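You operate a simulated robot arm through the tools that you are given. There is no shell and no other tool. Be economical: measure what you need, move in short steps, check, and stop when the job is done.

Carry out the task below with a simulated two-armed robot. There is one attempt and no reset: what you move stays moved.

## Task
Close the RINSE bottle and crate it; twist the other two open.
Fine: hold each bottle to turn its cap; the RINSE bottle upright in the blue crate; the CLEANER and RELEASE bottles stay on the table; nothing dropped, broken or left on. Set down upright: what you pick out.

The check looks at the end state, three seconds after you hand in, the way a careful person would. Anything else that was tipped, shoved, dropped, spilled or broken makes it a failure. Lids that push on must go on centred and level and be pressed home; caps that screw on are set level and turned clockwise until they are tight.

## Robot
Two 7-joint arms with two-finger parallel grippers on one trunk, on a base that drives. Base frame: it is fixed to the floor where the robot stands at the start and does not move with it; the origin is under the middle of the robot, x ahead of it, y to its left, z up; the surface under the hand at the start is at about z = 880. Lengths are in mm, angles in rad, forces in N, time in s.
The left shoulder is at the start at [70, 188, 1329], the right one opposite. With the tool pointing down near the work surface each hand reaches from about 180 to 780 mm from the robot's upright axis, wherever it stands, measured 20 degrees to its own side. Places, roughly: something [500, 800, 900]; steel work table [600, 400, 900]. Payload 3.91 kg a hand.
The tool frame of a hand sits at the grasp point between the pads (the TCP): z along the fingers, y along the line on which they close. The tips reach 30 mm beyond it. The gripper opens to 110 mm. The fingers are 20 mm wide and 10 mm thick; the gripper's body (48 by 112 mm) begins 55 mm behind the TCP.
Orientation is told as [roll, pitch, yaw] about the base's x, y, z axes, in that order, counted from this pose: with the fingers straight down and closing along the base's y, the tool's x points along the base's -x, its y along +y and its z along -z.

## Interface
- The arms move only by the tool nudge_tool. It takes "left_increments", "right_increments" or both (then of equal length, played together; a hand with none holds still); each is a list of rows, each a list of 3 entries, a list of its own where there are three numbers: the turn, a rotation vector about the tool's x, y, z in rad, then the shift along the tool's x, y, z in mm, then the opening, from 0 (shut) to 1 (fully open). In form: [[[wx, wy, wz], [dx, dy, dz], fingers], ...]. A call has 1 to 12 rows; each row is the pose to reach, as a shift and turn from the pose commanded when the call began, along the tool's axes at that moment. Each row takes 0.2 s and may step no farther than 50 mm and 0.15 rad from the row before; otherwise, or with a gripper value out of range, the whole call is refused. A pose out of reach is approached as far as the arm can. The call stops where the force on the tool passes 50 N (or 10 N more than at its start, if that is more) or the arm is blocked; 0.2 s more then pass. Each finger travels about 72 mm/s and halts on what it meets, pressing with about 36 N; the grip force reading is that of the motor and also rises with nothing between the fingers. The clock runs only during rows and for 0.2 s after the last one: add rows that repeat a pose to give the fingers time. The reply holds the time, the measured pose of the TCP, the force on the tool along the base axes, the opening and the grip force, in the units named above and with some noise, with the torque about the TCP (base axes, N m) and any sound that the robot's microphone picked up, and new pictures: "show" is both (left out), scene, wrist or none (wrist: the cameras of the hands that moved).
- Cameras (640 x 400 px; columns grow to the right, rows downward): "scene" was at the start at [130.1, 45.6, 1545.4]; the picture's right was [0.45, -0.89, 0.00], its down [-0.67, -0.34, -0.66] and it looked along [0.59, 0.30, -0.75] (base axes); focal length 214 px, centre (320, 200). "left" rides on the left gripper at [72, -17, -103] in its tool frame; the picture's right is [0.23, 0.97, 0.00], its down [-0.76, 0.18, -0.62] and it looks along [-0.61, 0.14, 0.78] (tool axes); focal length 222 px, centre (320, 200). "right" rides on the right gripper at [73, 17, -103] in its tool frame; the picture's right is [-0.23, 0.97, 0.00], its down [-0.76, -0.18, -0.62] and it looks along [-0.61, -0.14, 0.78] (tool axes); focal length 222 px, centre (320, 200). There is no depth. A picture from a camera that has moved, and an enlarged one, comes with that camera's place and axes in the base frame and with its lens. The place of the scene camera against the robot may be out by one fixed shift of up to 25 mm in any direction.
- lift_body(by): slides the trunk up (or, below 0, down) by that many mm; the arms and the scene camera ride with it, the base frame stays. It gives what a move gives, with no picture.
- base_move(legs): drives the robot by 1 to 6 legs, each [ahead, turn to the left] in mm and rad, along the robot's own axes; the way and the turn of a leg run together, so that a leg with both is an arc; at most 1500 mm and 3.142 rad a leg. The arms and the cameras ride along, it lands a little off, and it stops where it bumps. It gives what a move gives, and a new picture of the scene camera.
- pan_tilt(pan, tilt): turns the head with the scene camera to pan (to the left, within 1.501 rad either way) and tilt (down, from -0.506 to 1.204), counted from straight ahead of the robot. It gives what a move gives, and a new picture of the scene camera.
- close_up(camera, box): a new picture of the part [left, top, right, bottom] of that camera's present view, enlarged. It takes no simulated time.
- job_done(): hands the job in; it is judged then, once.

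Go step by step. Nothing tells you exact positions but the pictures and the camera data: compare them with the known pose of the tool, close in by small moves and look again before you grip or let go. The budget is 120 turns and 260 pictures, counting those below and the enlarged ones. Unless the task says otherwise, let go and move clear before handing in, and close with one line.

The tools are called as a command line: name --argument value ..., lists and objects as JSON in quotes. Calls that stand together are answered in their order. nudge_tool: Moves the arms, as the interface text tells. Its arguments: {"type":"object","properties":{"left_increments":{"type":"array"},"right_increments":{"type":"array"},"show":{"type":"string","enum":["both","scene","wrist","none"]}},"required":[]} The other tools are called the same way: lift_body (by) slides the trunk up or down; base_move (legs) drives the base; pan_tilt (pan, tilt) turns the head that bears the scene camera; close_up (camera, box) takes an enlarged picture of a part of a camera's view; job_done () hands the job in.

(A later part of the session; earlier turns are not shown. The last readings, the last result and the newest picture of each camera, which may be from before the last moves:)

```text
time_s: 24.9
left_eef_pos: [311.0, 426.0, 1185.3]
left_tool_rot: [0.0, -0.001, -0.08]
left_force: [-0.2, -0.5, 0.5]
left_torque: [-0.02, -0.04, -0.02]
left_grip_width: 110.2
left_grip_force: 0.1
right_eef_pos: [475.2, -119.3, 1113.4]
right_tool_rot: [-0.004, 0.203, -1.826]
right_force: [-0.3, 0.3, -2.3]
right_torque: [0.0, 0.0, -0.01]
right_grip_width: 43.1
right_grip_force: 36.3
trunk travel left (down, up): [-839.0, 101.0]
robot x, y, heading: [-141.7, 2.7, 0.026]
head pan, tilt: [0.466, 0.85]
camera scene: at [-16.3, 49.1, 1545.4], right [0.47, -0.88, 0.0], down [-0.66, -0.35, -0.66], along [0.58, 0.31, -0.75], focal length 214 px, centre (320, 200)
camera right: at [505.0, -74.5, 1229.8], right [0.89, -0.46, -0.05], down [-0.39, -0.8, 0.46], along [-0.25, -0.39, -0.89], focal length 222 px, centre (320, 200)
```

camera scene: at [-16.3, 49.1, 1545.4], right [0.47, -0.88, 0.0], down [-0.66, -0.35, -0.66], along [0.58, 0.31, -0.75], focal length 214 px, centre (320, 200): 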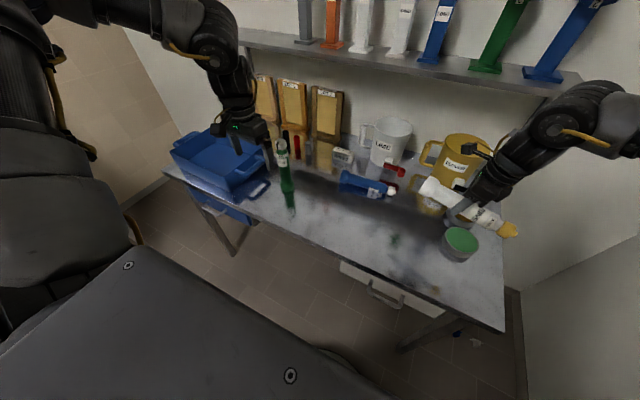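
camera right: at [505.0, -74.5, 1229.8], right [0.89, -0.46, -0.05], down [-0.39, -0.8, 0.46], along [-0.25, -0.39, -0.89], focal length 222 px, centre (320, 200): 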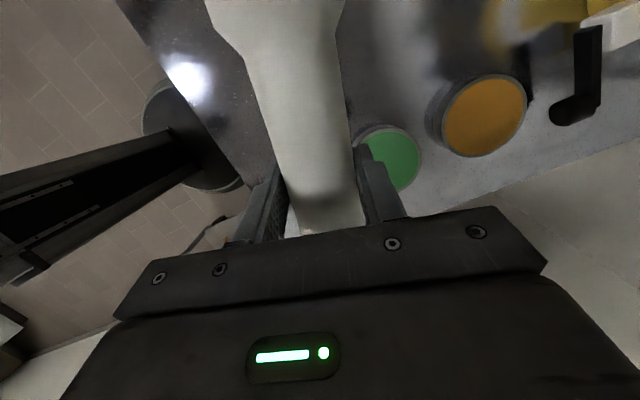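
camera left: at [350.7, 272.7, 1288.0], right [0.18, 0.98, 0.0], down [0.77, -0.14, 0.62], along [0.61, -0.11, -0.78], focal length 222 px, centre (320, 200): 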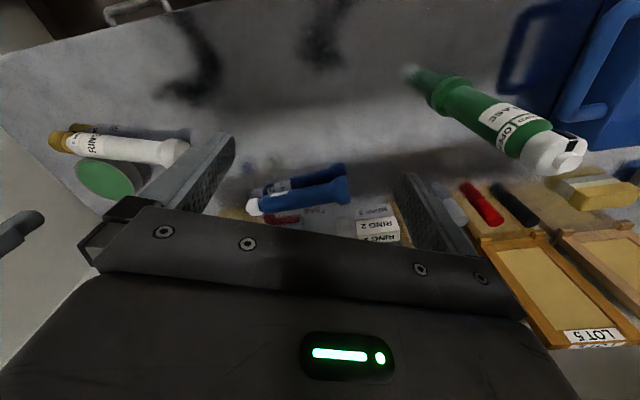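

RINSE is in the air (about 0.25 kg). I now yaw the hand left so that its cap points away from the robot, drawing it in toward the middle.

nudge_tool --right_increments '[[[0.03, 0, -0.146], [7, -6, 1], 0.1], [[0.06, 0, -0.292], [13, -13, 3], 0.1], [[0.09, 0, -0.438], [20, -20, 4], 0.1], [[0.12, 0, -0.584], [27, -26, 6], 0.1], [[0.15, 0, -0.73], [34, -32, 7], 0.1], [[0.18, 0, -0.876], [41, -39, 8], 0.1], [[0.21, 0, -1.022], [48, -45, 10], 0.1], [[0.24, 0, -1.168], [54, -52, 11], 0.1], [[0.27, 0, -1.314], [61, -58, 12], 0.1], [[0.3, 0, -1.46], [68, -65, 14], 0.1], [[0.33, 0, -1.606], [75, -72, 15], 0.1], [[0.36, 0, -1.752], [81, -78, 16], 0.1]]' --show "both"

```text
time_s: 27.6
left_eef_pos: [311.0, 427.4, 1184.6]
left_tool_rot: [-0.002, 0.001, -0.081]
left_force: [-0.7, -0.3, 0.4]
left_torque: [-0.03, -0.03, 0.01]
left_grip_width: 109.9
left_grip_force: 0.1
right_eef_pos: [419.1, -16.8, 1114.3]
right_tool_rot: [-0.002, 0.205, -0.035]
right_force: [-0.5, 0.9, -1.6]
right_torque: [-0.01, 0.0, -0.02]
right_grip_width: 43.0
right_grip_force: 35.8
trunk travel left (down, up): [-839.0, 101.0]
robot x, y, heading: [-143.1, -0.8, 0.026]
head pan, tilt: [0.466, 0.85]
camera scene: at [-15.9, 50.2, 1545.4], right [0.47, -0.88, 0.0], down [-0.66, -0.36, -0.66], along [0.58, 0.31, -0.75], focal length 214 px, centre (320, 200)
camera right: at [371.2, 1.0, 1230.2], right [0.26, 0.97, -0.05], down [0.87, -0.21, 0.45], along [0.43, -0.16, -0.89], focal length 222 px, centre (320, 200)
```

scene: 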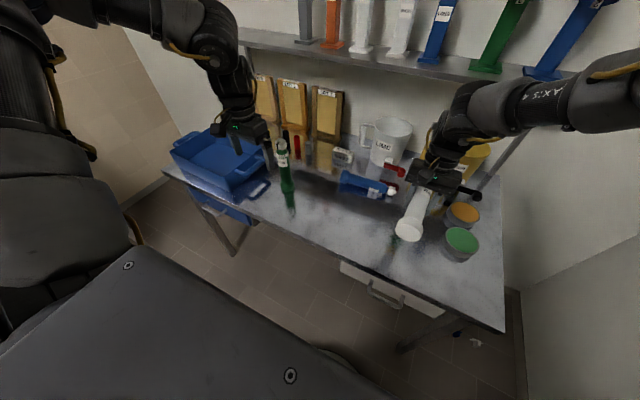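
right: 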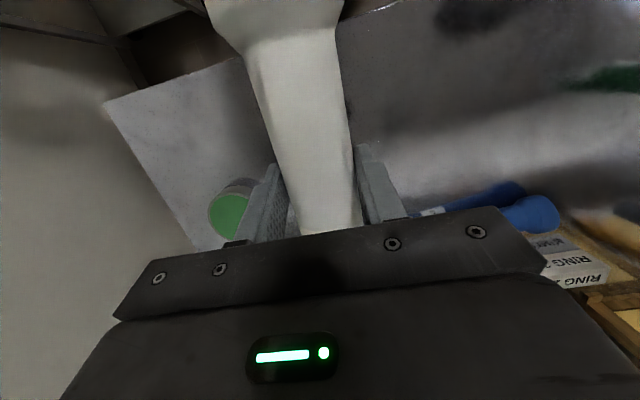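

The cap now points away from the robot. I pitch the hand forward a quarter turn so that the bottle comes upright in the air.

nudge_tool --right_increments '[[[0, -0.143, 0], [-5, 0, -1], 0.1], [[0, -0.286, 0], [-10, 0, -2], 0.1], [[0, -0.429, 0], [-16, 0, -3], 0.1], [[0, -0.572, 0], [-21, 0, -4], 0.1], [[0, -0.715, 0], [-27, 0, -5], 0.1], [[0, -0.858, 0], [-32, 0, -6], 0.1], [[0, -1.0, 0], [-38, 0, -8], 0.1], [[0, -1.143, 0], [-43, 0, -9], 0.1], [[0, -1.286, 0], [-48, 0, -10], 0.1], [[0, -1.429, 0], [-54, 0, -11], 0.1], [[0, -1.571, 0], [-59, 0, -12], 0.1]]' --show "both"

```text
time_s: 29.9
left_eef_pos: [312.1, 426.5, 1184.1]
left_tool_rot: [0.0, 0.001, -0.08]
left_force: [0.3, 0.1, 0.0]
left_torque: [0.03, 0.05, -0.03]
left_grip_width: 109.8
left_grip_force: 0.0
right_eef_pos: [489.5, -20.4, 1114.2]
right_tool_rot: [0.012, -1.362, -0.044]
right_force: [0.6, 0.0, -2.1]
right_torque: [-0.01, 0.05, -0.03]
right_grip_width: 42.7
right_grip_force: 36.7
right hand out of reach, approached as far as the arm can: row 11
trunk travel left (down, up): [-839.0, 101.0]
robot x, y, heading: [-144.8, -0.1, 0.023]
head pan, tilt: [0.466, 0.85]
camera scene: at [-13.8, 48.9, 1545.3], right [0.47, -0.88, 0.0], down [-0.66, -0.35, -0.66], along [0.58, 0.31, -0.75], focal length 214 px, centre (320, 200)
camera right: at [373.5, -0.2, 1065.3], right [0.08, 0.97, 0.22], down [-0.46, -0.16, 0.87], along [0.89, -0.17, 0.43], focal length 222 px, centre (320, 200)
```

scene: 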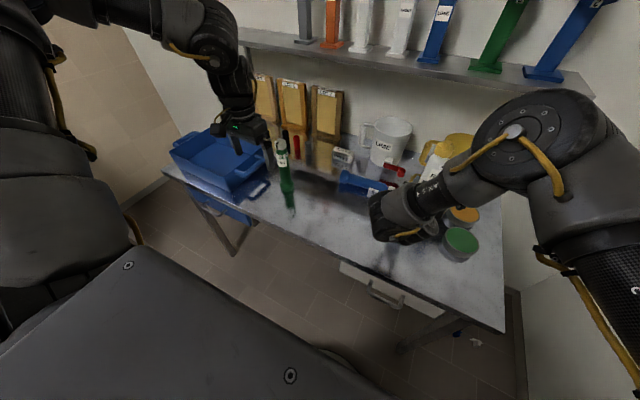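
right: 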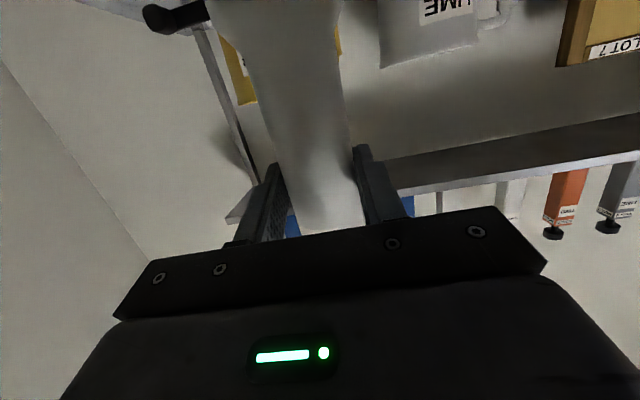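

RINSE is upright in the right hand. I swing it left and yaw the hand to point leftward, bringing it where the left hand can reach its cap from above.

nudge_tool --right_increments '[[[-0.14, 0, -0.03], [3, 28, -15], 0.1], [[-0.28, 0, -0.06], [6, 56, -30], 0.1], [[-0.42, 0, -0.089], [9, 84, -44], 0.1], [[-0.56, 0, -0.118], [12, 112, -59], 0.1], [[-0.7, 0, -0.148], [16, 140, -74], 0.1], [[-0.84, 0, -0.178], [19, 168, -89], 0.1], [[-0.98, 0, -0.207], [22, 196, -104], 0.1], [[-1.12, 0, -0.237], [25, 224, -119], 0.1]]' --show "both"

```text
time_s: 31.8
left_eef_pos: [305.6, 427.0, 1186.5]
left_tool_rot: [0.001, -0.005, -0.078]
left_force: [-0.8, 0.3, 0.2]
left_torque: [-0.04, -0.04, 0.01]
left_grip_width: 110.2
left_grip_force: 0.1
right_eef_pos: [337.1, 140.4, 1198.0]
right_tool_rot: [0.412, -1.306, 0.278]
right_force: [-0.3, -0.2, -0.9]
right_torque: [0.02, 0.03, -0.03]
right_grip_width: 43.1
right_grip_force: 35.9
right hand out of reach, approached as far as the arm can: row 4, 5, 6, 7, 8
trunk travel left (down, up): [-839.0, 101.0]
robot x, y, heading: [-145.4, 1.4, 0.027]
head pan, tilt: [0.466, 0.85]
camera scene: at [-22.3, 49.2, 1545.7], right [0.47, -0.88, 0.0], down [-0.66, -0.35, -0.66], along [0.59, 0.31, -0.75], focal length 214 px, centre (320, 200)
camera right: at [231.7, 82.2, 1156.0], right [-0.55, 0.77, 0.32], down [-0.16, -0.47, 0.87], along [0.82, 0.43, 0.38], focal length 222 px, centre (320, 200)
```

scene: 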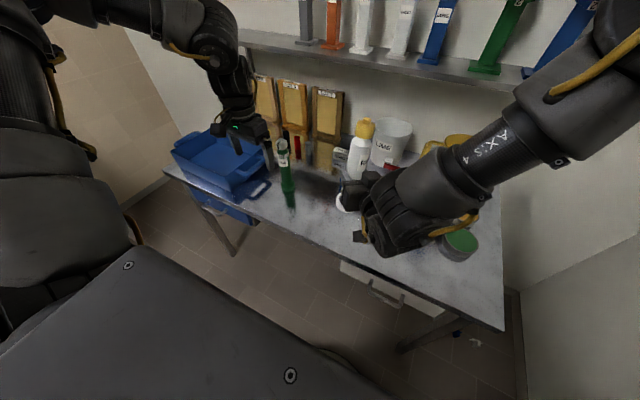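
right: 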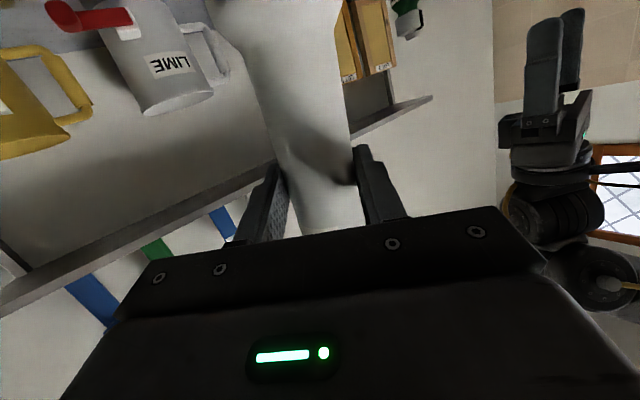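

The wrist came too close to the trunk. I'll push the bottle farther out, to about (502,130,1110), with the hand pointing forward and slightly left, and level it again.

nudge_tool --right_increments '[[[0.05, -0.008, -0.007], [7, -20, 23], 0.1], [[0.1, -0.016, -0.014], [15, -40, 46], 0.1], [[0.15, -0.025, -0.02], [22, -60, 69], 0.1], [[0.2, -0.033, -0.027], [29, -80, 92], 0.1], [[0.25, -0.041, -0.034], [37, -100, 115], 0.1], [[0.293, -0.05, -0.04], [44, -120, 137], 0.1], [[0.293, -0.05, -0.04], [44, -120, 137], 0.1]]' --show "both"

```text
time_s: 33.4
left_eef_pos: [309.7, 426.0, 1182.9]
left_tool_rot: [0.0, 0.001, -0.082]
left_force: [-0.2, -0.2, 0.8]
left_torque: [-0.01, 0.01, 0.01]
left_grip_width: 109.9
left_grip_force: 0.1
right_eef_pos: [482.5, 118.4, 1127.6]
right_tool_rot: [-0.102, -1.379, 0.526]
right_force: [-0.5, 0.5, -1.9]
right_torque: [0.02, 0.03, -0.01]
right_grip_width: 42.8
right_grip_force: 36.8
right hand out of reach, approached as far as the arm can: row 4, 5, 6, 7
trunk travel left (down, up): [-839.0, 101.0]
robot x, y, heading: [-144.2, -2.7, 0.03]
head pan, tilt: [0.466, 0.85]
camera scene: at [-15.2, 49.1, 1545.3], right [0.47, -0.88, 0.0], down [-0.66, -0.35, -0.66], along [0.58, 0.31, -0.75], focal length 214 px, centre (320, 200)
camera right: at [371.2, 83.7, 1075.6], right [-0.37, 0.91, 0.2], down [-0.36, -0.34, 0.87], along [0.86, 0.24, 0.45], focal length 222 px, centre (320, 200)
```

scene: 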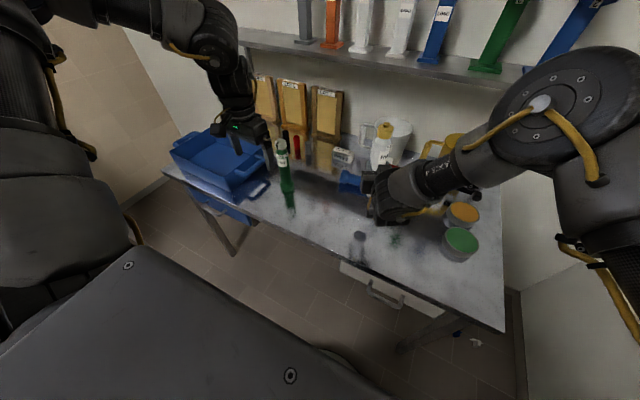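
right: 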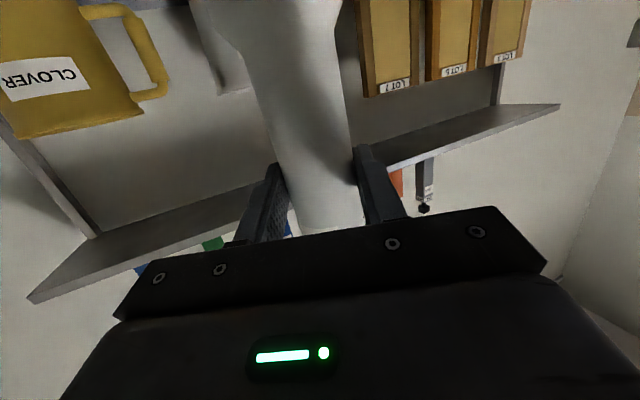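

RINSE is held upright at about (482,118), its cap near z≈1250. I bring the left hand up and over toward the cap, stopping short to see whether it can reach.

nudge_tool --left_increments '[[[0, 0, 0], [0, 0, -50], 1], [[0, 0, 0], [-10, -10, -100], 1], [[0, 0, 0], [-40, -30, -150], 1], [[0, 0, 0], [-70, -60, -160], 1], [[0, 0, 0], [-100, -90, -160], 1], [[0, 0, 0], [-130, -120, -160], 1], [[0, 0, 0], [-160, -150, -160], 1], [[0, 0, 0], [-190, -180, -160], 1], [[0, 0, 0], [-196, -210, -160], 1]]' --show "both"

```text
refused: row 2 steps farther than a row can; nothing moved
```

nudge_tool --left_increments '[[[0, 0, 0], [0, 0, -45], 1], [[0, 0, 0], [-10, -10, -90], 1], [[0, 0, 0], [-35, -25, -125], 1], [[0, 0, 0], [-65, -55, -145], 1], [[0, 0, 0], [-97, -85, -155], 1], [[0, 0, 0], [-130, -118, -160], 1], [[0, 0, 0], [-160, -150, -160], 1], [[0, 0, 0], [-190, -180, -160], 1], [[0, 0, 0], [-196, -210, -160], 1]]' --show "both"

```text
time_s: 35.4
left_eef_pos: [375.5, 314.0, 1277.8]
left_tool_rot: [-0.004, -0.005, -0.081]
left_force: [-0.7, -0.3, -1.3]
left_torque: [-0.02, -0.01, -0.03]
left_grip_width: 110.0
left_grip_force: 0.0
left hand out of reach, approached as far as the arm can: row 4, 5, 6, 7, 8, 9
right_eef_pos: [482.8, 118.4, 1128.1]
right_tool_rot: [-0.096, -1.38, 0.525]
right_force: [-0.2, 0.0, -2.4]
right_torque: [-0.02, 0.02, 0.0]
right_grip_width: 42.7
right_grip_force: 35.8
trunk travel left (down, up): [-839.0, 101.0]
robot x, y, heading: [-144.7, -2.1, 0.023]
head pan, tilt: [0.466, 0.85]
camera scene: at [-15.0, 48.8, 1545.3], right [0.47, -0.88, 0.0], down [-0.66, -0.35, -0.66], along [0.58, 0.31, -0.75], focal length 214 px, centre (320, 200)
camera left: at [302.2, 304.2, 1381.0], right [-0.15, 0.99, 0.0], down [0.77, 0.12, 0.63], along [0.62, 0.09, -0.78], focal length 222 px, centre (320, 200)
```

scene: 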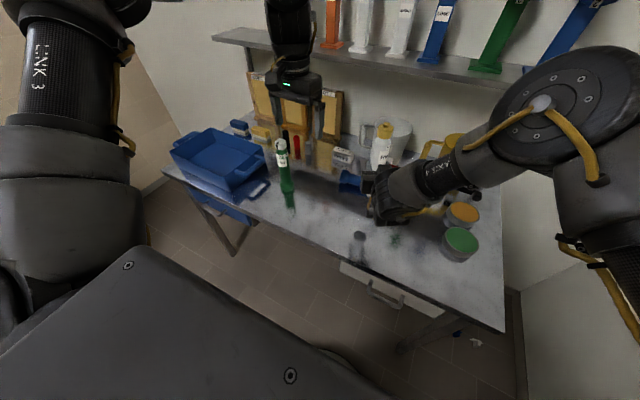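
left: 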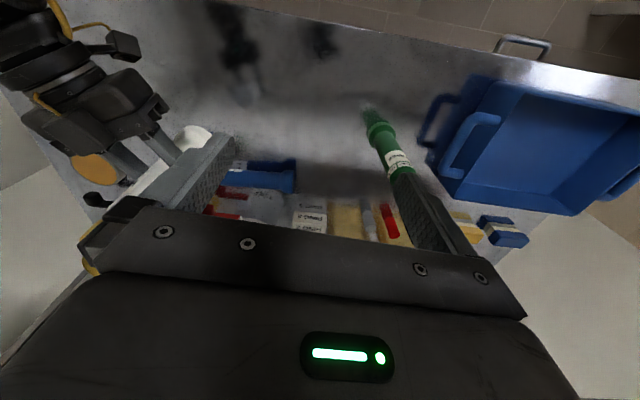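

The left arm is worse high up, so working lower and farther out is better. I lower RINSE toward the table, keeping hold with the right hand.

nudge_tool --right_increments '[[[0, 0, 0], [30, 0.5, 6], 0.1], [[0, 0, 0], [60, 1, 11], 0.1], [[0, 0, 0], [90, 1.5, 17], 0.1], [[0, 0, 0], [115, 2, 22], 0.1], [[0, 0, 0], [132, 2.5, 25], 0.1], [[0, 0, 0], [132, 2.5, 25], 0.1]]' --show "both"

close_up --camera "left" --box '[40, 80, 240, 205]'

```text
time_s: 36.8
left_eef_pos: [376.2, 314.0, 1277.6]
left_tool_rot: [-0.003, -0.004, -0.081]
left_force: [-0.5, 0.2, -0.3]
left_torque: [-0.02, -0.06, 0.03]
left_grip_width: 109.9
left_grip_force: 0.0
right_eef_pos: [434.0, 112.4, 1029.1]
right_tool_rot: [-0.098, -1.379, 0.522]
right_force: [-0.1, -0.2, -1.8]
right_torque: [-0.02, 0.01, -0.04]
right_grip_width: 43.0
right_grip_force: 36.2
right hand out of reach, approached as far as the arm can: row 1, 2, 3, 4, 5, 6
trunk travel left (down, up): [-839.0, 101.0]
robot x, y, heading: [-144.5, 1.0, 0.025]
head pan, tilt: [0.466, 0.85]
camera scene: at [-15.5, 49.0, 1545.4], right [0.47, -0.88, 0.0], down [-0.66, -0.35, -0.66], along [0.58, 0.31, -0.75], focal length 214 px, centre (320, 200)
camera right: at [322.8, 77.6, 977.3], right [-0.37, 0.91, 0.21], down [-0.36, -0.34, 0.87], along [0.86, 0.24, 0.45], focal length 222 px, centre (320, 200)
```

scene: 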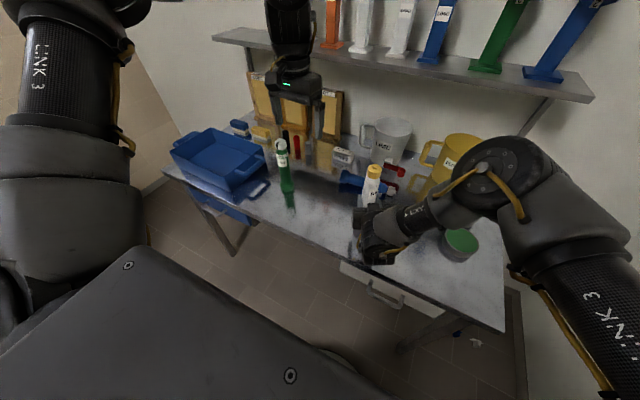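
right: 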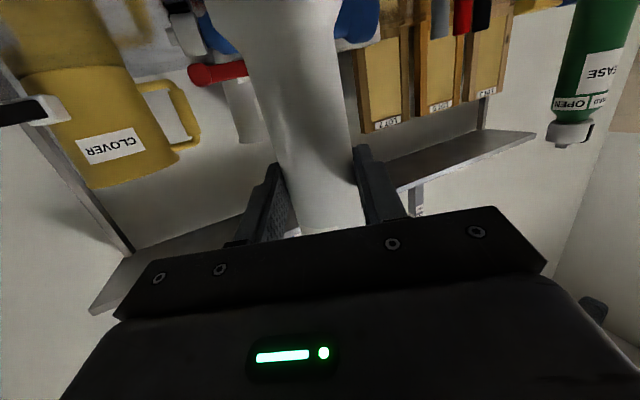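

```text
3.20 times, centred on (140, 142) of left
camera zoom: at [301.8, 304.5, 1381.3], right [-0.15, 0.99, 0.0], down [0.77, 0.12, 0.63], along [0.62, 0.09, -0.78], focal length 711 px, centre (896, 384)
```

zoom: 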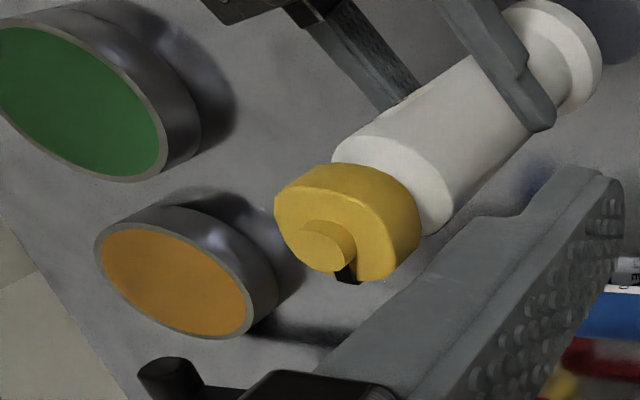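

The right elbow is folded in front of its wrist, which limits it. Backing the base off and stretching the arm forward should unfold the elbow outward. First I raise the bottle a bit and back up.

nudge_tool --right_increments '[[[0, 0, 0], [-30, 0, -6], 0.1], [[0, 0, 0], [-60, -1, -12], 0.1]]' --show "none"

base_move --legs '[[-250, 0]]'

```text
time_s: 37.4
left_eef_pos: [375.3, 315.0, 1278.3]
left_tool_rot: [-0.005, -0.005, -0.08]
left_force: [-0.3, 0.0, 0.2]
left_torque: [0.03, -0.02, 0.0]
left_grip_width: 109.8
left_grip_force: 0.0
right_eef_pos: [435.5, 110.4, 1090.2]
right_tool_rot: [-0.105, -1.381, 0.535]
right_force: [0.2, -1.0, -2.5]
right_torque: [0.01, 0.03, 0.0]
right_grip_width: 42.8
right_grip_force: 36.2
trunk travel left (down, up): [-839.0, 101.0]
robot x, y, heading: [-145.5, 3.4, 0.023]
head pan, tilt: [0.466, 0.85]
```

```text
time_s: 39.2
left_eef_pos: [120.7, 307.9, 1276.2]
left_tool_rot: [-0.003, -0.001, -0.082]
left_force: [0.7, 0.4, 0.0]
left_torque: [0.0, 0.0, 0.0]
left_grip_width: 110.1
left_grip_force: 0.0
right_eef_pos: [181.0, 102.2, 1089.0]
right_tool_rot: [-0.099, -1.379, 0.529]
right_force: [0.6, 1.1, -1.3]
right_torque: [0.01, 0.04, -0.02]
right_grip_width: 42.8
right_grip_force: 36.0
trunk travel left (down, up): [-839.0, 101.0]
robot x, y, heading: [-404.1, -7.5, 0.023]
head pan, tilt: [0.466, 0.85]
camera scene: at [-272.0, 42.3, 1545.1], right [0.47, -0.88, 0.0], down [-0.66, -0.35, -0.66], along [0.58, 0.31, -0.75], focal length 214 px, centre (320, 200)
```

scene: 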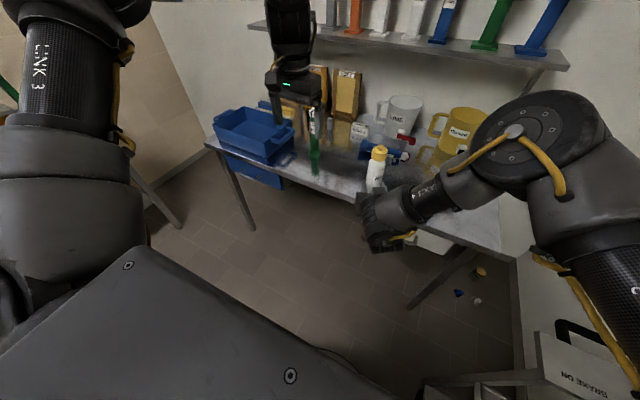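

Now I stretch the right arm forward, turning the hand straight ahead.

nudge_tool --right_increments '[[[0.05, 0, 0.01], [-7, -23, 26], 0.1], [[0.1, 0, 0.02], [-14, -46, 51], 0.1], [[0.15, 0, 0.03], [-21, -69, 77], 0.1], [[0.2, 0, 0.04], [-28, -92, 103], 0.1], [[0.25, 0, 0.05], [-35, -115, 128], 0.1], [[0.3, 0, 0.06], [-42, -138, 154], 0.1], [[0.35, 0, 0.07], [-49, -162, 180], 0.1], [[0.39, 0, 0.076], [-56, -185, 205], 0.1]]' --show "scene"

```text
time_s: 41.0
left_eef_pos: [118.6, 306.2, 1277.5]
left_tool_rot: [-0.004, -0.004, -0.082]
left_force: [0.2, 0.5, -0.4]
left_torque: [-0.01, 0.01, 0.0]
left_grip_width: 110.0
left_grip_force: 0.0
right_eef_pos: [354.8, 4.2, 1136.6]
right_tool_rot: [-0.074, -1.387, 0.099]
right_force: [0.5, -0.5, -3.2]
right_torque: [-0.01, 0.03, 0.01]
right_grip_width: 42.6
right_grip_force: 35.9
right hand out of reach, approached as far as the arm can: row 3, 4, 5, 6, 7, 8
trunk travel left (down, up): [-839.0, 101.0]
robot x, y, heading: [-403.0, -7.1, 0.029]
head pan, tilt: [0.466, 0.85]
camera scene: at [-273.0, 41.1, 1545.3], right [0.47, -0.88, 0.0], down [-0.66, -0.35, -0.66], along [0.58, 0.31, -0.75], focal length 214 px, centre (320, 200)
```

scene: 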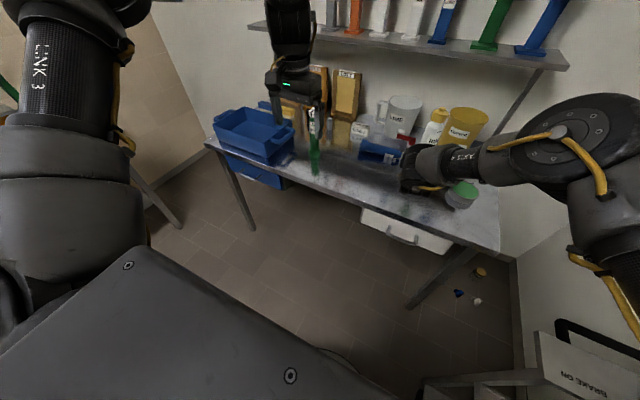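

I want to see how the right arm is folded before going on.

pan_tilt --pan -0.35 --tilt 0.6

pan_tilt --pan 0.8 --tilt 0.4

```text
time_s: 42.1
left_eef_pos: [118.6, 306.3, 1277.9]
left_tool_rot: [-0.002, -0.004, -0.083]
left_force: [-0.5, 0.5, 0.0]
left_torque: [0.0, 0.0, -0.01]
left_grip_width: 110.1
left_grip_force: 0.0
right_eef_pos: [355.0, 4.3, 1136.4]
right_tool_rot: [-0.079, -1.388, 0.105]
right_force: [0.0, 0.6, -2.6]
right_torque: [0.0, 0.02, 0.0]
right_grip_width: 43.0
right_grip_force: 35.9
trunk travel left (down, up): [-839.0, 101.0]
robot x, y, heading: [-402.3, -6.1, 0.025]
head pan, tilt: [-0.351, 0.6]
camera scene: at [-258.8, -22.9, 1566.1], right [-0.32, -0.95, 0.0], down [-0.54, 0.18, -0.82], along [0.78, -0.26, -0.57], focal length 214 px, centre (320, 200)
```

scene: 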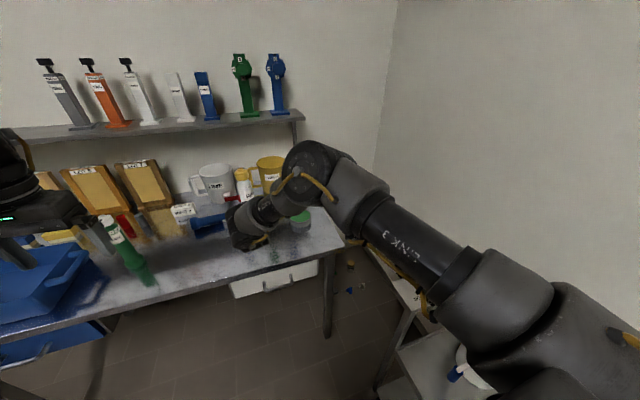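

```text
time_s: 43.5
left_eef_pos: [117.8, 307.0, 1278.9]
left_tool_rot: [-0.005, -0.003, -0.081]
left_force: [-0.2, 0.6, 0.1]
left_torque: [0.02, 0.01, -0.01]
left_grip_width: 109.9
left_grip_force: 0.1
right_eef_pos: [355.8, 4.2, 1137.3]
right_tool_rot: [-0.077, -1.388, 0.106]
right_force: [0.0, -0.3, -1.8]
right_torque: [0.03, 0.05, 0.02]
right_grip_width: 42.8
right_grip_force: 36.1
trunk travel left (down, up): [-839.0, 101.0]
robot x, y, heading: [-403.6, -10.0, 0.024]
head pan, tilt: [0.799, 0.4]
camera scene: at [-279.6, 73.1, 1584.4], right [0.73, -0.68, 0.0], down [-0.27, -0.29, -0.92], along [0.63, 0.68, -0.39], focal length 214 px, centre (320, 200)
```

scene: 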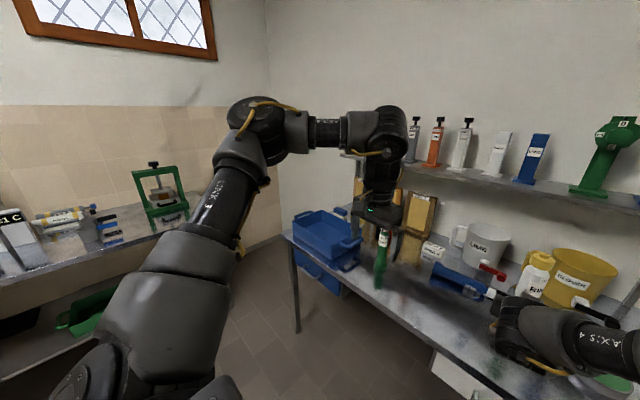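

Now it's clear: the right forearm points leftward, so the hand should point left (+y). I swing the hand about its wrist, carrying the bottle to about 570 mm ahead and 210 mm left of the robot, while the left hand moves aside.

nudge_tool --right_increments '[[[-0.133, -0.002, -0.024], [0, 31, -2], 0.1], [[-0.265, -0.004, -0.049], [1, 61, -8], 0.1], [[-0.398, -0.006, -0.073], [2, 90, -18], 0.1], [[-0.531, -0.008, -0.098], [4, 118, -32], 0.1], [[-0.664, -0.009, -0.122], [7, 143, -50], 0.1], [[-0.796, -0.011, -0.147], [11, 166, -70], 0.1], [[-0.929, -0.013, -0.171], [15, 186, -94], 0.1], [[-1.062, -0.015, -0.195], [19, 203, -120], 0.1], [[-1.194, -0.017, -0.22], [24, 215, -148], 0.1], [[-1.327, -0.019, -0.244], [29, 224, -177], 0.1]]' --left_increments '[[[0, 0, 0], [0, 15, 0], 1], [[0, 0, 0], [0, 30, 0], 1], [[0, 0, 0], [0, 45, 0], 1], [[0, 0, 0], [0, 60, 0], 1], [[0, 0, 0], [0, 75, 0], 1], [[0, 0, 0], [0, 90, 0], 1], [[0, 0, 0], [0, 100, 0], 1], [[0, 0, 0], [0, 100, 0], 1], [[0, 0, 0], [0, 100, 0], 1], [[0, 0, 0], [0, 100, 0], 1]]' --show "both"

```text
time_s: 45.5
left_eef_pos: [123.9, 406.8, 1278.0]
left_tool_rot: [-0.005, -0.006, -0.084]
left_force: [-0.2, -0.1, -0.4]
left_torque: [-0.01, -0.03, 0.01]
left_grip_width: 110.2
left_grip_force: 0.1
right_eef_pos: [117.8, 149.3, 1194.5]
right_tool_rot: [0.632, -1.233, 0.038]
right_force: [-0.4, 0.0, -1.6]
right_torque: [-0.08, 0.05, 0.01]
right_grip_width: 42.9
right_grip_force: 36.2
right hand out of reach, approached as far as the arm can: row 1, 2, 3, 4, 5, 6, 7, 8, 9
trunk travel left (down, up): [-839.0, 101.0]
robot x, y, heading: [-404.7, -8.2, 0.028]
head pan, tilt: [0.799, 0.4]
stopped in row 9 (right hand): the arm was blocked; the commanded pose is now the measured one
camera scene: at [-282.1, 75.0, 1584.5], right [0.73, -0.68, 0.0], down [-0.26, -0.29, -0.92], along [0.63, 0.68, -0.39], focal length 214 px, centre (320, 200)
camera right: at [8.3, 98.2, 1158.0], right [-0.49, 0.77, 0.4], down [-0.1, -0.51, 0.85], along [0.86, 0.38, 0.33], focal length 222 px, centre (320, 200)
camera left: at [50.2, 397.3, 1380.6], right [-0.15, 0.99, -0.01], down [0.77, 0.12, 0.63], along [0.62, 0.09, -0.78], focal length 222 px, centre (320, 200)
```

scene: 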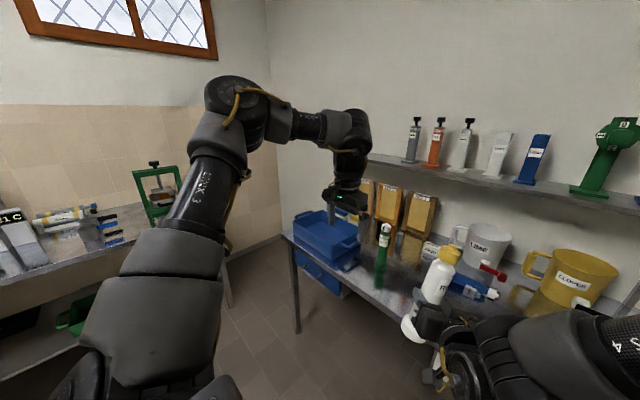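
right: 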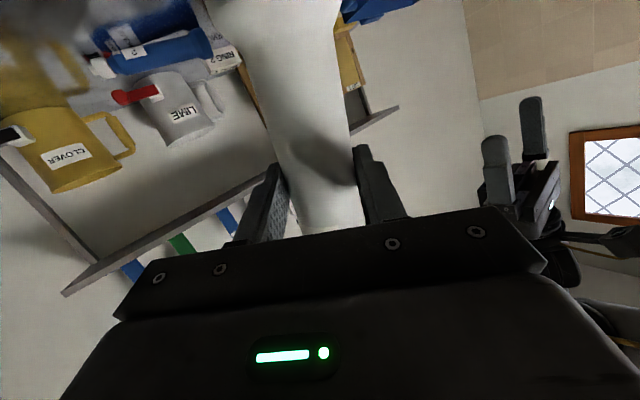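
left: 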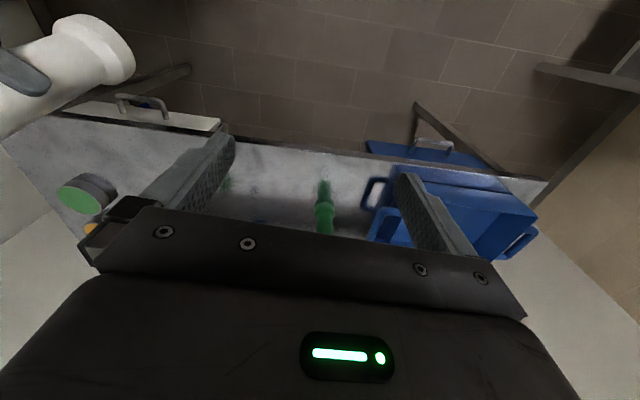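

The swing left fails for this arm, so I'll reverse the roles: the right hand crosses well when pointing down and will do the turning, while the left holds. I bring the right hand back to its good forward pose and will set RINSE down using base and trunk motion.

nudge_tool --right_increments '[[[0.08, -0.016, -0.005], [4, -27, 0], 0.1], [[0.16, -0.032, -0.01], [8, -54, 1], 0.1], [[0.24, -0.049, -0.015], [12, -81, 1], 0.1], [[0.32, -0.065, -0.02], [16, -108, 1], 0.1], [[0.4, -0.081, -0.025], [20, -135, 1], 0.1], [[0.48, -0.097, -0.03], [25, -162, 2], 0.1], [[0.56, -0.114, -0.035], [29, -189, 2], 0.1], [[0.639, -0.13, -0.04], [33, -216, 2], 0.1], [[0.639, -0.13, -0.04], [33, -216, 2], 0.1]]' --show "scene"

pan_tilt --pan 0.25 --tilt 0.75

```text
time_s: 47.5
left_eef_pos: [127.0, 406.0, 1277.6]
left_tool_rot: [-0.005, -0.003, -0.083]
left_force: [0.4, 0.4, 0.2]
left_torque: [0.02, 0.03, 0.01]
left_grip_width: 110.0
left_grip_force: 0.1
right_eef_pos: [237.6, -19.2, 1120.8]
right_tool_rot: [-0.01, -1.366, 0.041]
right_force: [0.7, 0.0, -2.2]
right_torque: [0.0, 0.04, -0.01]
right_grip_width: 42.7
right_grip_force: 35.8
trunk travel left (down, up): [-839.0, 101.0]
robot x, y, heading: [-400.4, -6.8, 0.021]
head pan, tilt: [0.799, 0.4]
camera scene: at [-279.7, 73.5, 1584.4], right [0.73, -0.68, 0.0], down [-0.27, -0.29, -0.92], along [0.63, 0.68, -0.39], focal length 214 px, centre (320, 200)
```

scene: 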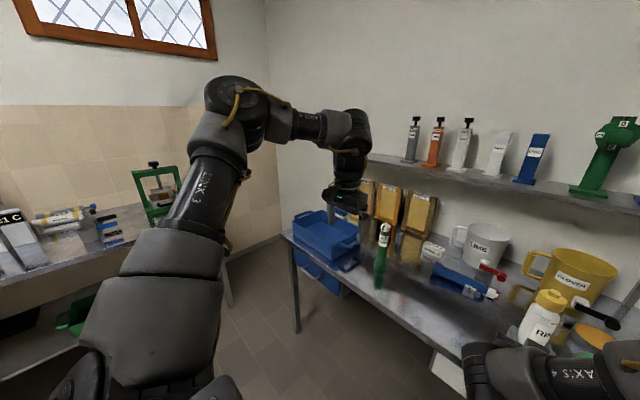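

```text
time_s: 48.5
left_eef_pos: [127.0, 406.5, 1275.7]
left_tool_rot: [-0.003, -0.004, -0.083]
left_force: [-0.1, -0.4, 0.5]
left_torque: [0.0, 0.03, -0.01]
left_grip_width: 110.2
left_grip_force: 0.0
right_eef_pos: [236.9, -19.2, 1121.3]
right_tool_rot: [-0.01, -1.367, 0.043]
right_force: [-0.3, -0.1, -1.8]
right_torque: [0.02, 0.04, -0.01]
right_grip_width: 42.9
right_grip_force: 36.2
trunk travel left (down, up): [-839.0, 101.0]
robot x, y, heading: [-401.3, -4.7, 0.024]
head pan, tilt: [0.25, 0.75]
camera scene: at [-262.6, 27.7, 1553.3], right [0.27, -0.96, 0.0], down [-0.66, -0.18, -0.73], along [0.7, 0.2, -0.68], focal length 214 px, centre (320, 200)
```

scene: 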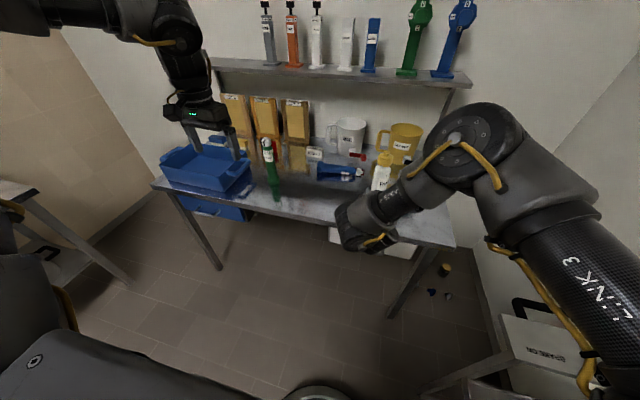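

Good pose, bottle upright. I drive forward 235 mm to bring it over its free spot on the table.

base_move --legs '[[235, 0]]'

lift_body --by -110

close_up --camera "scene" --box '[300, 130, 480, 260]'

```text
time_s: 50.3
left_eef_pos: [365.1, 412.5, 1277.1]
left_tool_rot: [-0.003, -0.005, -0.08]
left_force: [-0.8, 0.5, 0.2]
left_torque: [0.02, -0.01, -0.02]
left_grip_width: 109.8
left_grip_force: 0.1
right_eef_pos: [478.4, -10.1, 1121.4]
right_tool_rot: [-0.009, -1.369, 0.044]
right_force: [-0.3, 0.1, -2.3]
right_torque: [0.0, 0.05, -0.01]
right_grip_width: 42.7
right_grip_force: 36.4
trunk travel left (down, up): [-839.0, 101.0]
robot x, y, heading: [-159.8, -1.0, 0.027]
head pan, tilt: [0.25, 0.75]
camera scene: at [-22.7, 33.8, 1553.6], right [0.27, -0.96, 0.0], down [-0.66, -0.19, -0.73], along [0.7, 0.2, -0.68], focal length 214 px, centre (320, 200)
```

scene: 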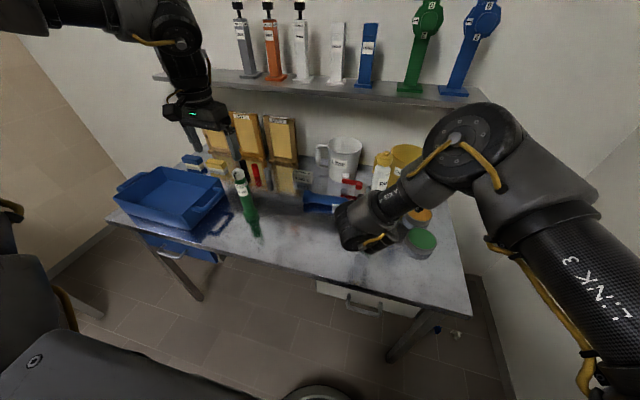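

```text
time_s: 51.7
left_eef_pos: [366.5, 413.8, 1167.0]
left_tool_rot: [-0.003, -0.004, -0.079]
left_force: [-0.2, -0.2, -0.1]
left_torque: [-0.04, -0.01, 0.02]
left_grip_width: 110.0
left_grip_force: 0.1
right_eef_pos: [480.5, -10.1, 1010.0]
right_tool_rot: [-0.01, -1.367, 0.045]
right_force: [-0.4, -0.1, -1.6]
right_torque: [-0.01, 0.03, -0.01]
right_grip_width: 42.9
right_grip_force: 35.8
trunk travel left (down, up): [-729.0, 211.0]
robot x, y, heading: [-157.6, -0.1, 0.022]
head pan, tilt: [0.25, 0.75]
```

```text
3.08 times, centred on (390, 195) of scene
camera zoom: at [-20.5, 34.1, 1443.3], right [0.27, -0.96, 0.0], down [-0.66, -0.19, -0.73], along [0.7, 0.2, -0.68], focal length 660 px, centre (105, 215)
```

zoom: 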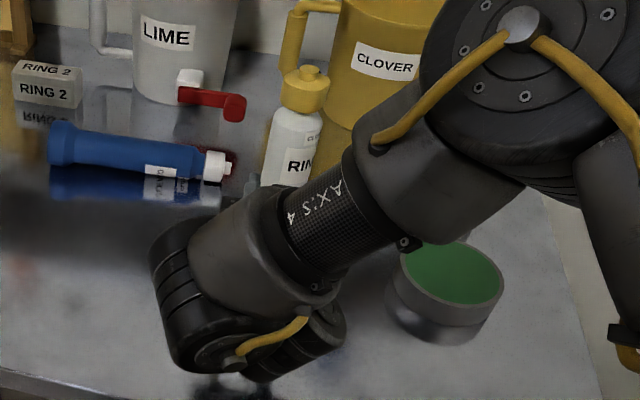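

The area is clear. I lower further in small steps until the bottle touches.

lift_body --by -25

lift_body --by -5

nudge_tool --right_increments '[[[0, 0, 0], [0, 0, 0], 0.1]]' --show "wrist"

```text
time_s: 52.4
left_eef_pos: [366.2, 413.7, 1142.2]
left_tool_rot: [-0.004, -0.005, -0.081]
left_force: [0.4, 0.0, -0.6]
left_torque: [0.01, -0.03, -0.01]
left_grip_width: 110.1
left_grip_force: 0.0
right_eef_pos: [478.0, -9.8, 987.5]
right_tool_rot: [-0.011, -1.371, 0.046]
right_force: [1.1, 0.8, 12.6]
right_torque: [0.13, -0.6, 0.05]
right_grip_width: 42.7
right_grip_force: 36.1
trunk travel left (down, up): [-704.0, 236.0]
robot x, y, heading: [-162.1, -3.2, 0.028]
head pan, tilt: [0.25, 0.75]
```

```text
time_s: 53.0
left_eef_pos: [363.1, 414.3, 1139.8]
left_tool_rot: [-0.005, -0.005, -0.082]
left_force: [0.0, 0.2, -1.0]
left_torque: [-0.02, 0.0, -0.02]
left_grip_width: 110.1
left_grip_force: 0.1
right_eef_pos: [476.2, -9.8, 983.0]
right_tool_rot: [-0.012, -1.373, 0.047]
right_force: [-4.5, 0.6, 23.5]
right_torque: [0.05, -0.59, -0.01]
right_grip_width: 43.6
right_grip_force: 36.1
trunk travel left (down, up): [-699.0, 241.0]
robot x, y, heading: [-158.6, 3.8, 0.026]
head pan, tilt: [0.25, 0.75]
```

```text
time_s: 53.4
left_eef_pos: [364.3, 413.2, 1139.3]
left_tool_rot: [-0.003, -0.006, -0.08]
left_force: [0.7, -0.1, 0.1]
left_torque: [0.0, -0.03, 0.04]
left_grip_width: 110.1
left_grip_force: 0.0
right_eef_pos: [477.0, -10.3, 983.8]
right_tool_rot: [-0.012, -1.37, 0.047]
right_force: [-4.1, -0.4, 23.7]
right_torque: [0.05, -0.63, 0.01]
right_grip_width: 43.0
right_grip_force: 36.1
trunk travel left (down, up): [-699.0, 241.0]
robot x, y, heading: [-161.0, 0.1, 0.026]
head pan, tilt: [0.25, 0.75]
camera right: at [360.9, 1.9, 932.6], right [0.01, 0.98, 0.22], down [-0.45, -0.19, 0.87], along [0.89, -0.11, 0.44], focal length 222 px, centre (320, 200)
```

right: 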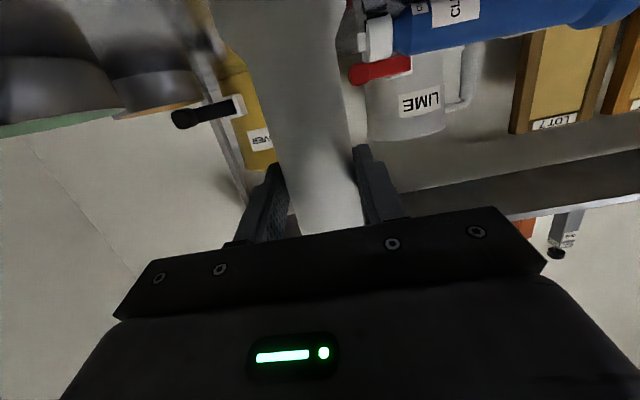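

The bottle has landed (23 N). I ease off a little, open, and check that it stands.

lift_body --by 3

nudge_tool --right_increments '[[[0, 0, 0], [0, 0, 0], 0.45], [[0, 0, 0], [0, 0, 0], 0.6], [[0, 0, 0], [0, 0, 0], 0.8], [[0, 0, 0], [0, 0, 0], 1.0], [[0, 0, 0], [0, 0, 0], 1.0]]' --show "both"

```text
time_s: 53.9
left_eef_pos: [364.9, 413.8, 1141.9]
left_tool_rot: [-0.003, -0.009, -0.081]
left_force: [0.2, -0.1, 0.2]
left_torque: [-0.02, 0.0, -0.02]
left_grip_width: 109.8
left_grip_force: 0.1
right_eef_pos: [476.2, -10.2, 981.2]
right_tool_rot: [-0.01, -1.363, 0.042]
right_force: [-2.1, -0.8, 11.5]
right_torque: [-0.02, -0.12, 0.0]
right_grip_width: 42.7
right_grip_force: 36.4
trunk travel left (down, up): [-702.0, 238.0]
robot x, y, heading: [-161.5, 2.4, 0.029]
head pan, tilt: [0.25, 0.75]
```

```text
time_s: 55.1
left_eef_pos: [366.7, 414.1, 1140.0]
left_tool_rot: [-0.003, -0.005, -0.081]
left_force: [-0.4, -0.8, 0.0]
left_torque: [0.0, -0.03, 0.01]
left_grip_width: 109.9
left_grip_force: 0.2
right_eef_pos: [479.8, -9.3, 983.5]
right_tool_rot: [-0.01, -1.366, 0.043]
right_force: [-0.8, 0.1, -0.2]
right_torque: [0.04, -0.03, -0.03]
right_grip_width: 109.9
right_grip_force: 0.1
trunk travel left (down, up): [-702.0, 238.0]
robot x, y, heading: [-162.4, -0.7, 0.025]
head pan, tilt: [0.25, 0.75]
camera scene: at [-20.9, 34.1, 1416.3], right [0.27, -0.96, 0.0], down [-0.66, -0.19, -0.73], along [0.7, 0.2, -0.68], focal length 214 px, centre (320, 200)
camera right: at [363.5, 1.9, 933.4], right [0.01, 0.98, 0.22], down [-0.45, -0.19, 0.87], along [0.89, -0.11, 0.44], focal length 222 px, centre (320, 200)
```

scene: 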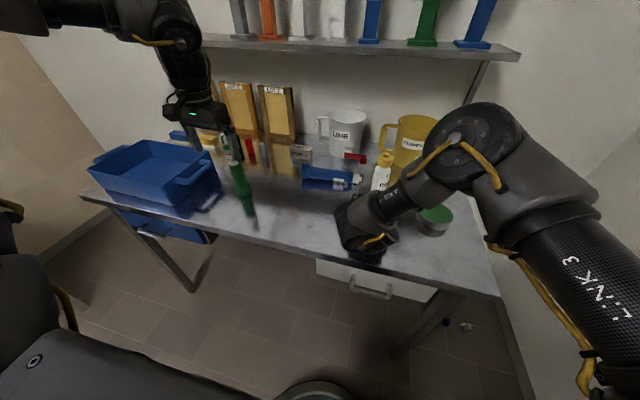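
right: 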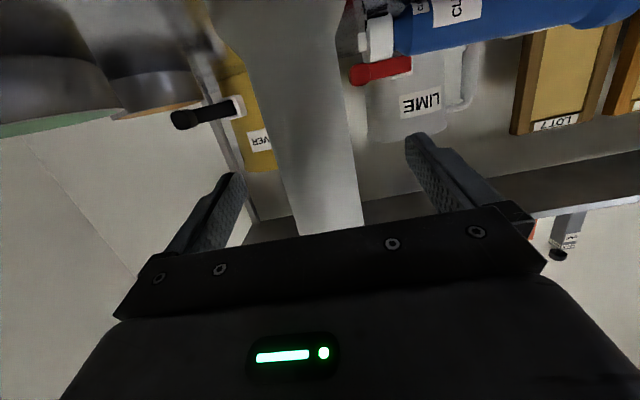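

RINSE stands. I back straight out, raise the trunk again, and look.

base_move --legs '[[-150, 0]]'

lift_body --by 138

pan_tilt --pan 0.1 --tilt 0.7

```text
time_s: 56.4
left_eef_pos: [219.0, 409.6, 1138.3]
left_tool_rot: [-0.004, -0.002, -0.079]
left_force: [-1.0, 0.2, 0.0]
left_torque: [0.0, -0.02, 0.03]
left_grip_width: 110.1
left_grip_force: 0.2
right_eef_pos: [333.4, -13.1, 981.7]
right_tool_rot: [-0.011, -1.364, 0.046]
right_force: [-0.2, -0.2, 0.0]
right_torque: [0.0, 0.0, 0.0]
right_grip_width: 110.0
right_grip_force: 0.1
trunk travel left (down, up): [-702.0, 238.0]
robot x, y, heading: [-311.5, -3.4, 0.027]
head pan, tilt: [0.25, 0.75]
camera scene: at [-167.7, 30.4, 1416.1], right [0.27, -0.96, 0.0], down [-0.66, -0.19, -0.73], along [0.7, 0.2, -0.68], focal length 214 px, centre (320, 200)
```

scene: 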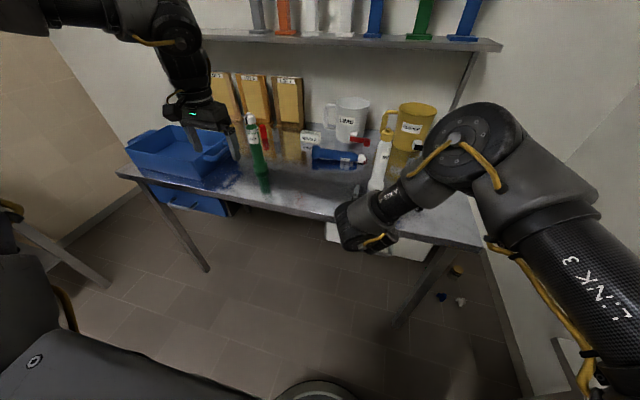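

```text
time_s: 58.1
left_eef_pos: [218.8, 410.6, 1277.9]
left_tool_rot: [-0.004, -0.003, -0.079]
left_force: [0.1, -0.3, 0.0]
left_torque: [-0.02, 0.0, 0.03]
left_grip_width: 110.0
left_grip_force: 0.1
right_eef_pos: [331.5, -12.3, 1119.2]
right_tool_rot: [-0.01, -1.367, 0.048]
right_force: [0.4, 0.6, 0.1]
right_torque: [-0.02, 0.0, -0.03]
right_grip_width: 109.9
right_grip_force: 0.0
trunk travel left (down, up): [-840.0, 100.0]
robot x, y, heading: [-310.5, -6.4, 0.026]
head pan, tilt: [0.25, 0.75]
```

```text
time_s: 58.8
left_eef_pos: [218.6, 410.5, 1277.8]
left_tool_rot: [-0.003, -0.003, -0.079]
left_force: [-0.3, -0.1, 0.1]
left_torque: [-0.04, 0.05, -0.01]
left_grip_width: 110.1
left_grip_force: 0.1
right_eef_pos: [330.5, -12.6, 1121.9]
right_tool_rot: [-0.01, -1.365, 0.046]
right_force: [-0.5, 0.3, -0.1]
right_torque: [0.02, -0.05, 0.03]
right_grip_width: 110.1
right_grip_force: 0.1
trunk travel left (down, up): [-840.0, 100.0]
robot x, y, heading: [-310.7, -3.8, 0.03]
head pan, tilt: [0.099, 0.7]
camera scene: at [-164.4, 18.4, 1558.5], right [0.13, -0.99, 0.0], down [-0.64, -0.08, -0.76], along [0.76, 0.1, -0.64], focal length 214 px, centre (320, 200)
```

scene: 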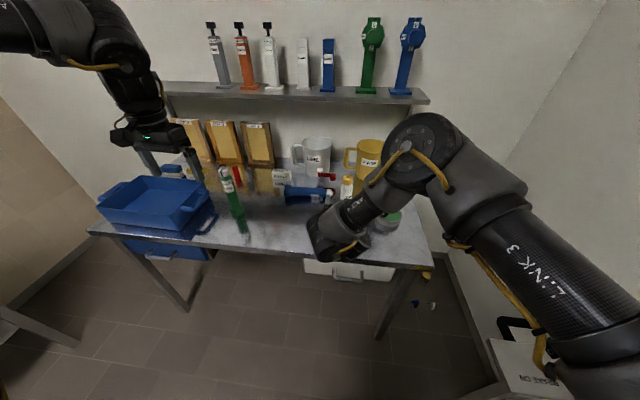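

RINSE stands on the table. Now I lift the right hand up and aside, back to pointing down, before driving in for CLEANER with the left hand.

nudge_tool --right_increments '[[[0, 0, 0], [-30, 0, -10], 1], [[0, 0.14, 0], [-60, -10, -25], 1], [[0, 0.28, 0], [-76, -30, -45], 1], [[0, 0.42, 0], [-76, -50, -65], 1], [[0, 0.56, 0], [-76, -70, -85], 1], [[0, 0.7, 0], [-76, -90, -105], 1], [[0, 0.84, 0], [-76, -115, -125], 1], [[0, 0.98, 0], [-76, -140, -145], 1], [[0, 1.12, 0], [-76, -160, -160], 1], [[0, 1.26, 0], [-76, -174, -176], 1], [[0, 1.366, 0], [-76, -174, -176], 1]]' --show "none"

base_move --legs '[[265, -0.03]]'

```text
time_s: 61.2
left_eef_pos: [218.3, 411.7, 1277.3]
left_tool_rot: [-0.005, -0.004, -0.079]
left_force: [-0.7, -0.3, 0.1]
left_torque: [-0.01, 0.01, 0.0]
left_grip_width: 109.9
left_grip_force: 0.1
right_eef_pos: [152.6, -159.6, 1227.5]
right_tool_rot: [-0.004, 0.001, 0.033]
right_force: [0.7, 0.7, -0.1]
right_torque: [-0.01, 0.01, -0.01]
right_grip_width: 110.0
right_grip_force: 0.0
right hand out of reach, approached as far as the arm can: row 9, 10, 11
trunk travel left (down, up): [-840.0, 100.0]
robot x, y, heading: [-307.1, -4.6, 0.028]
head pan, tilt: [0.099, 0.7]
```

```text
time_s: 63.1
left_eef_pos: [495.3, 399.8, 1279.2]
left_tool_rot: [-0.003, -0.004, -0.102]
left_force: [-0.7, -0.7, 0.7]
left_torque: [0.0, 0.01, -0.01]
left_grip_width: 110.0
left_grip_force: 0.1
right_eef_pos: [416.6, -167.1, 1227.4]
right_tool_rot: [-0.003, -0.002, 0.007]
right_force: [-0.6, -1.3, 0.3]
right_torque: [-0.02, -0.04, 0.0]
right_grip_width: 110.1
right_grip_force: 0.0
trunk travel left (down, up): [-840.0, 100.0]
robot x, y, heading: [-39.4, -0.9, -0.001]
head pan, tilt: [0.099, 0.7]
camera scene: at [101.8, 19.4, 1558.8], right [0.1, -0.99, 0.0], down [-0.64, -0.07, -0.77], along [0.76, 0.08, -0.64], focal length 214 px, centre (320, 200)
```

scene: 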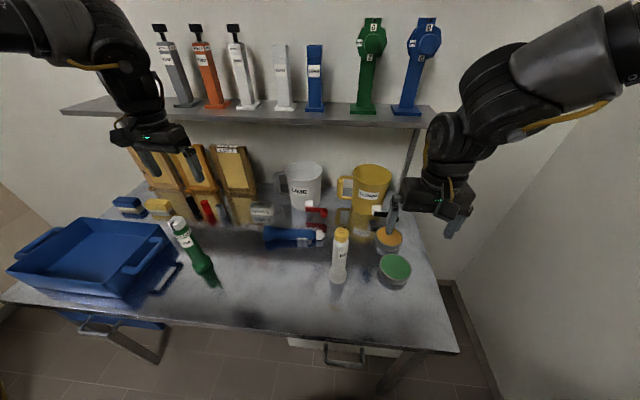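

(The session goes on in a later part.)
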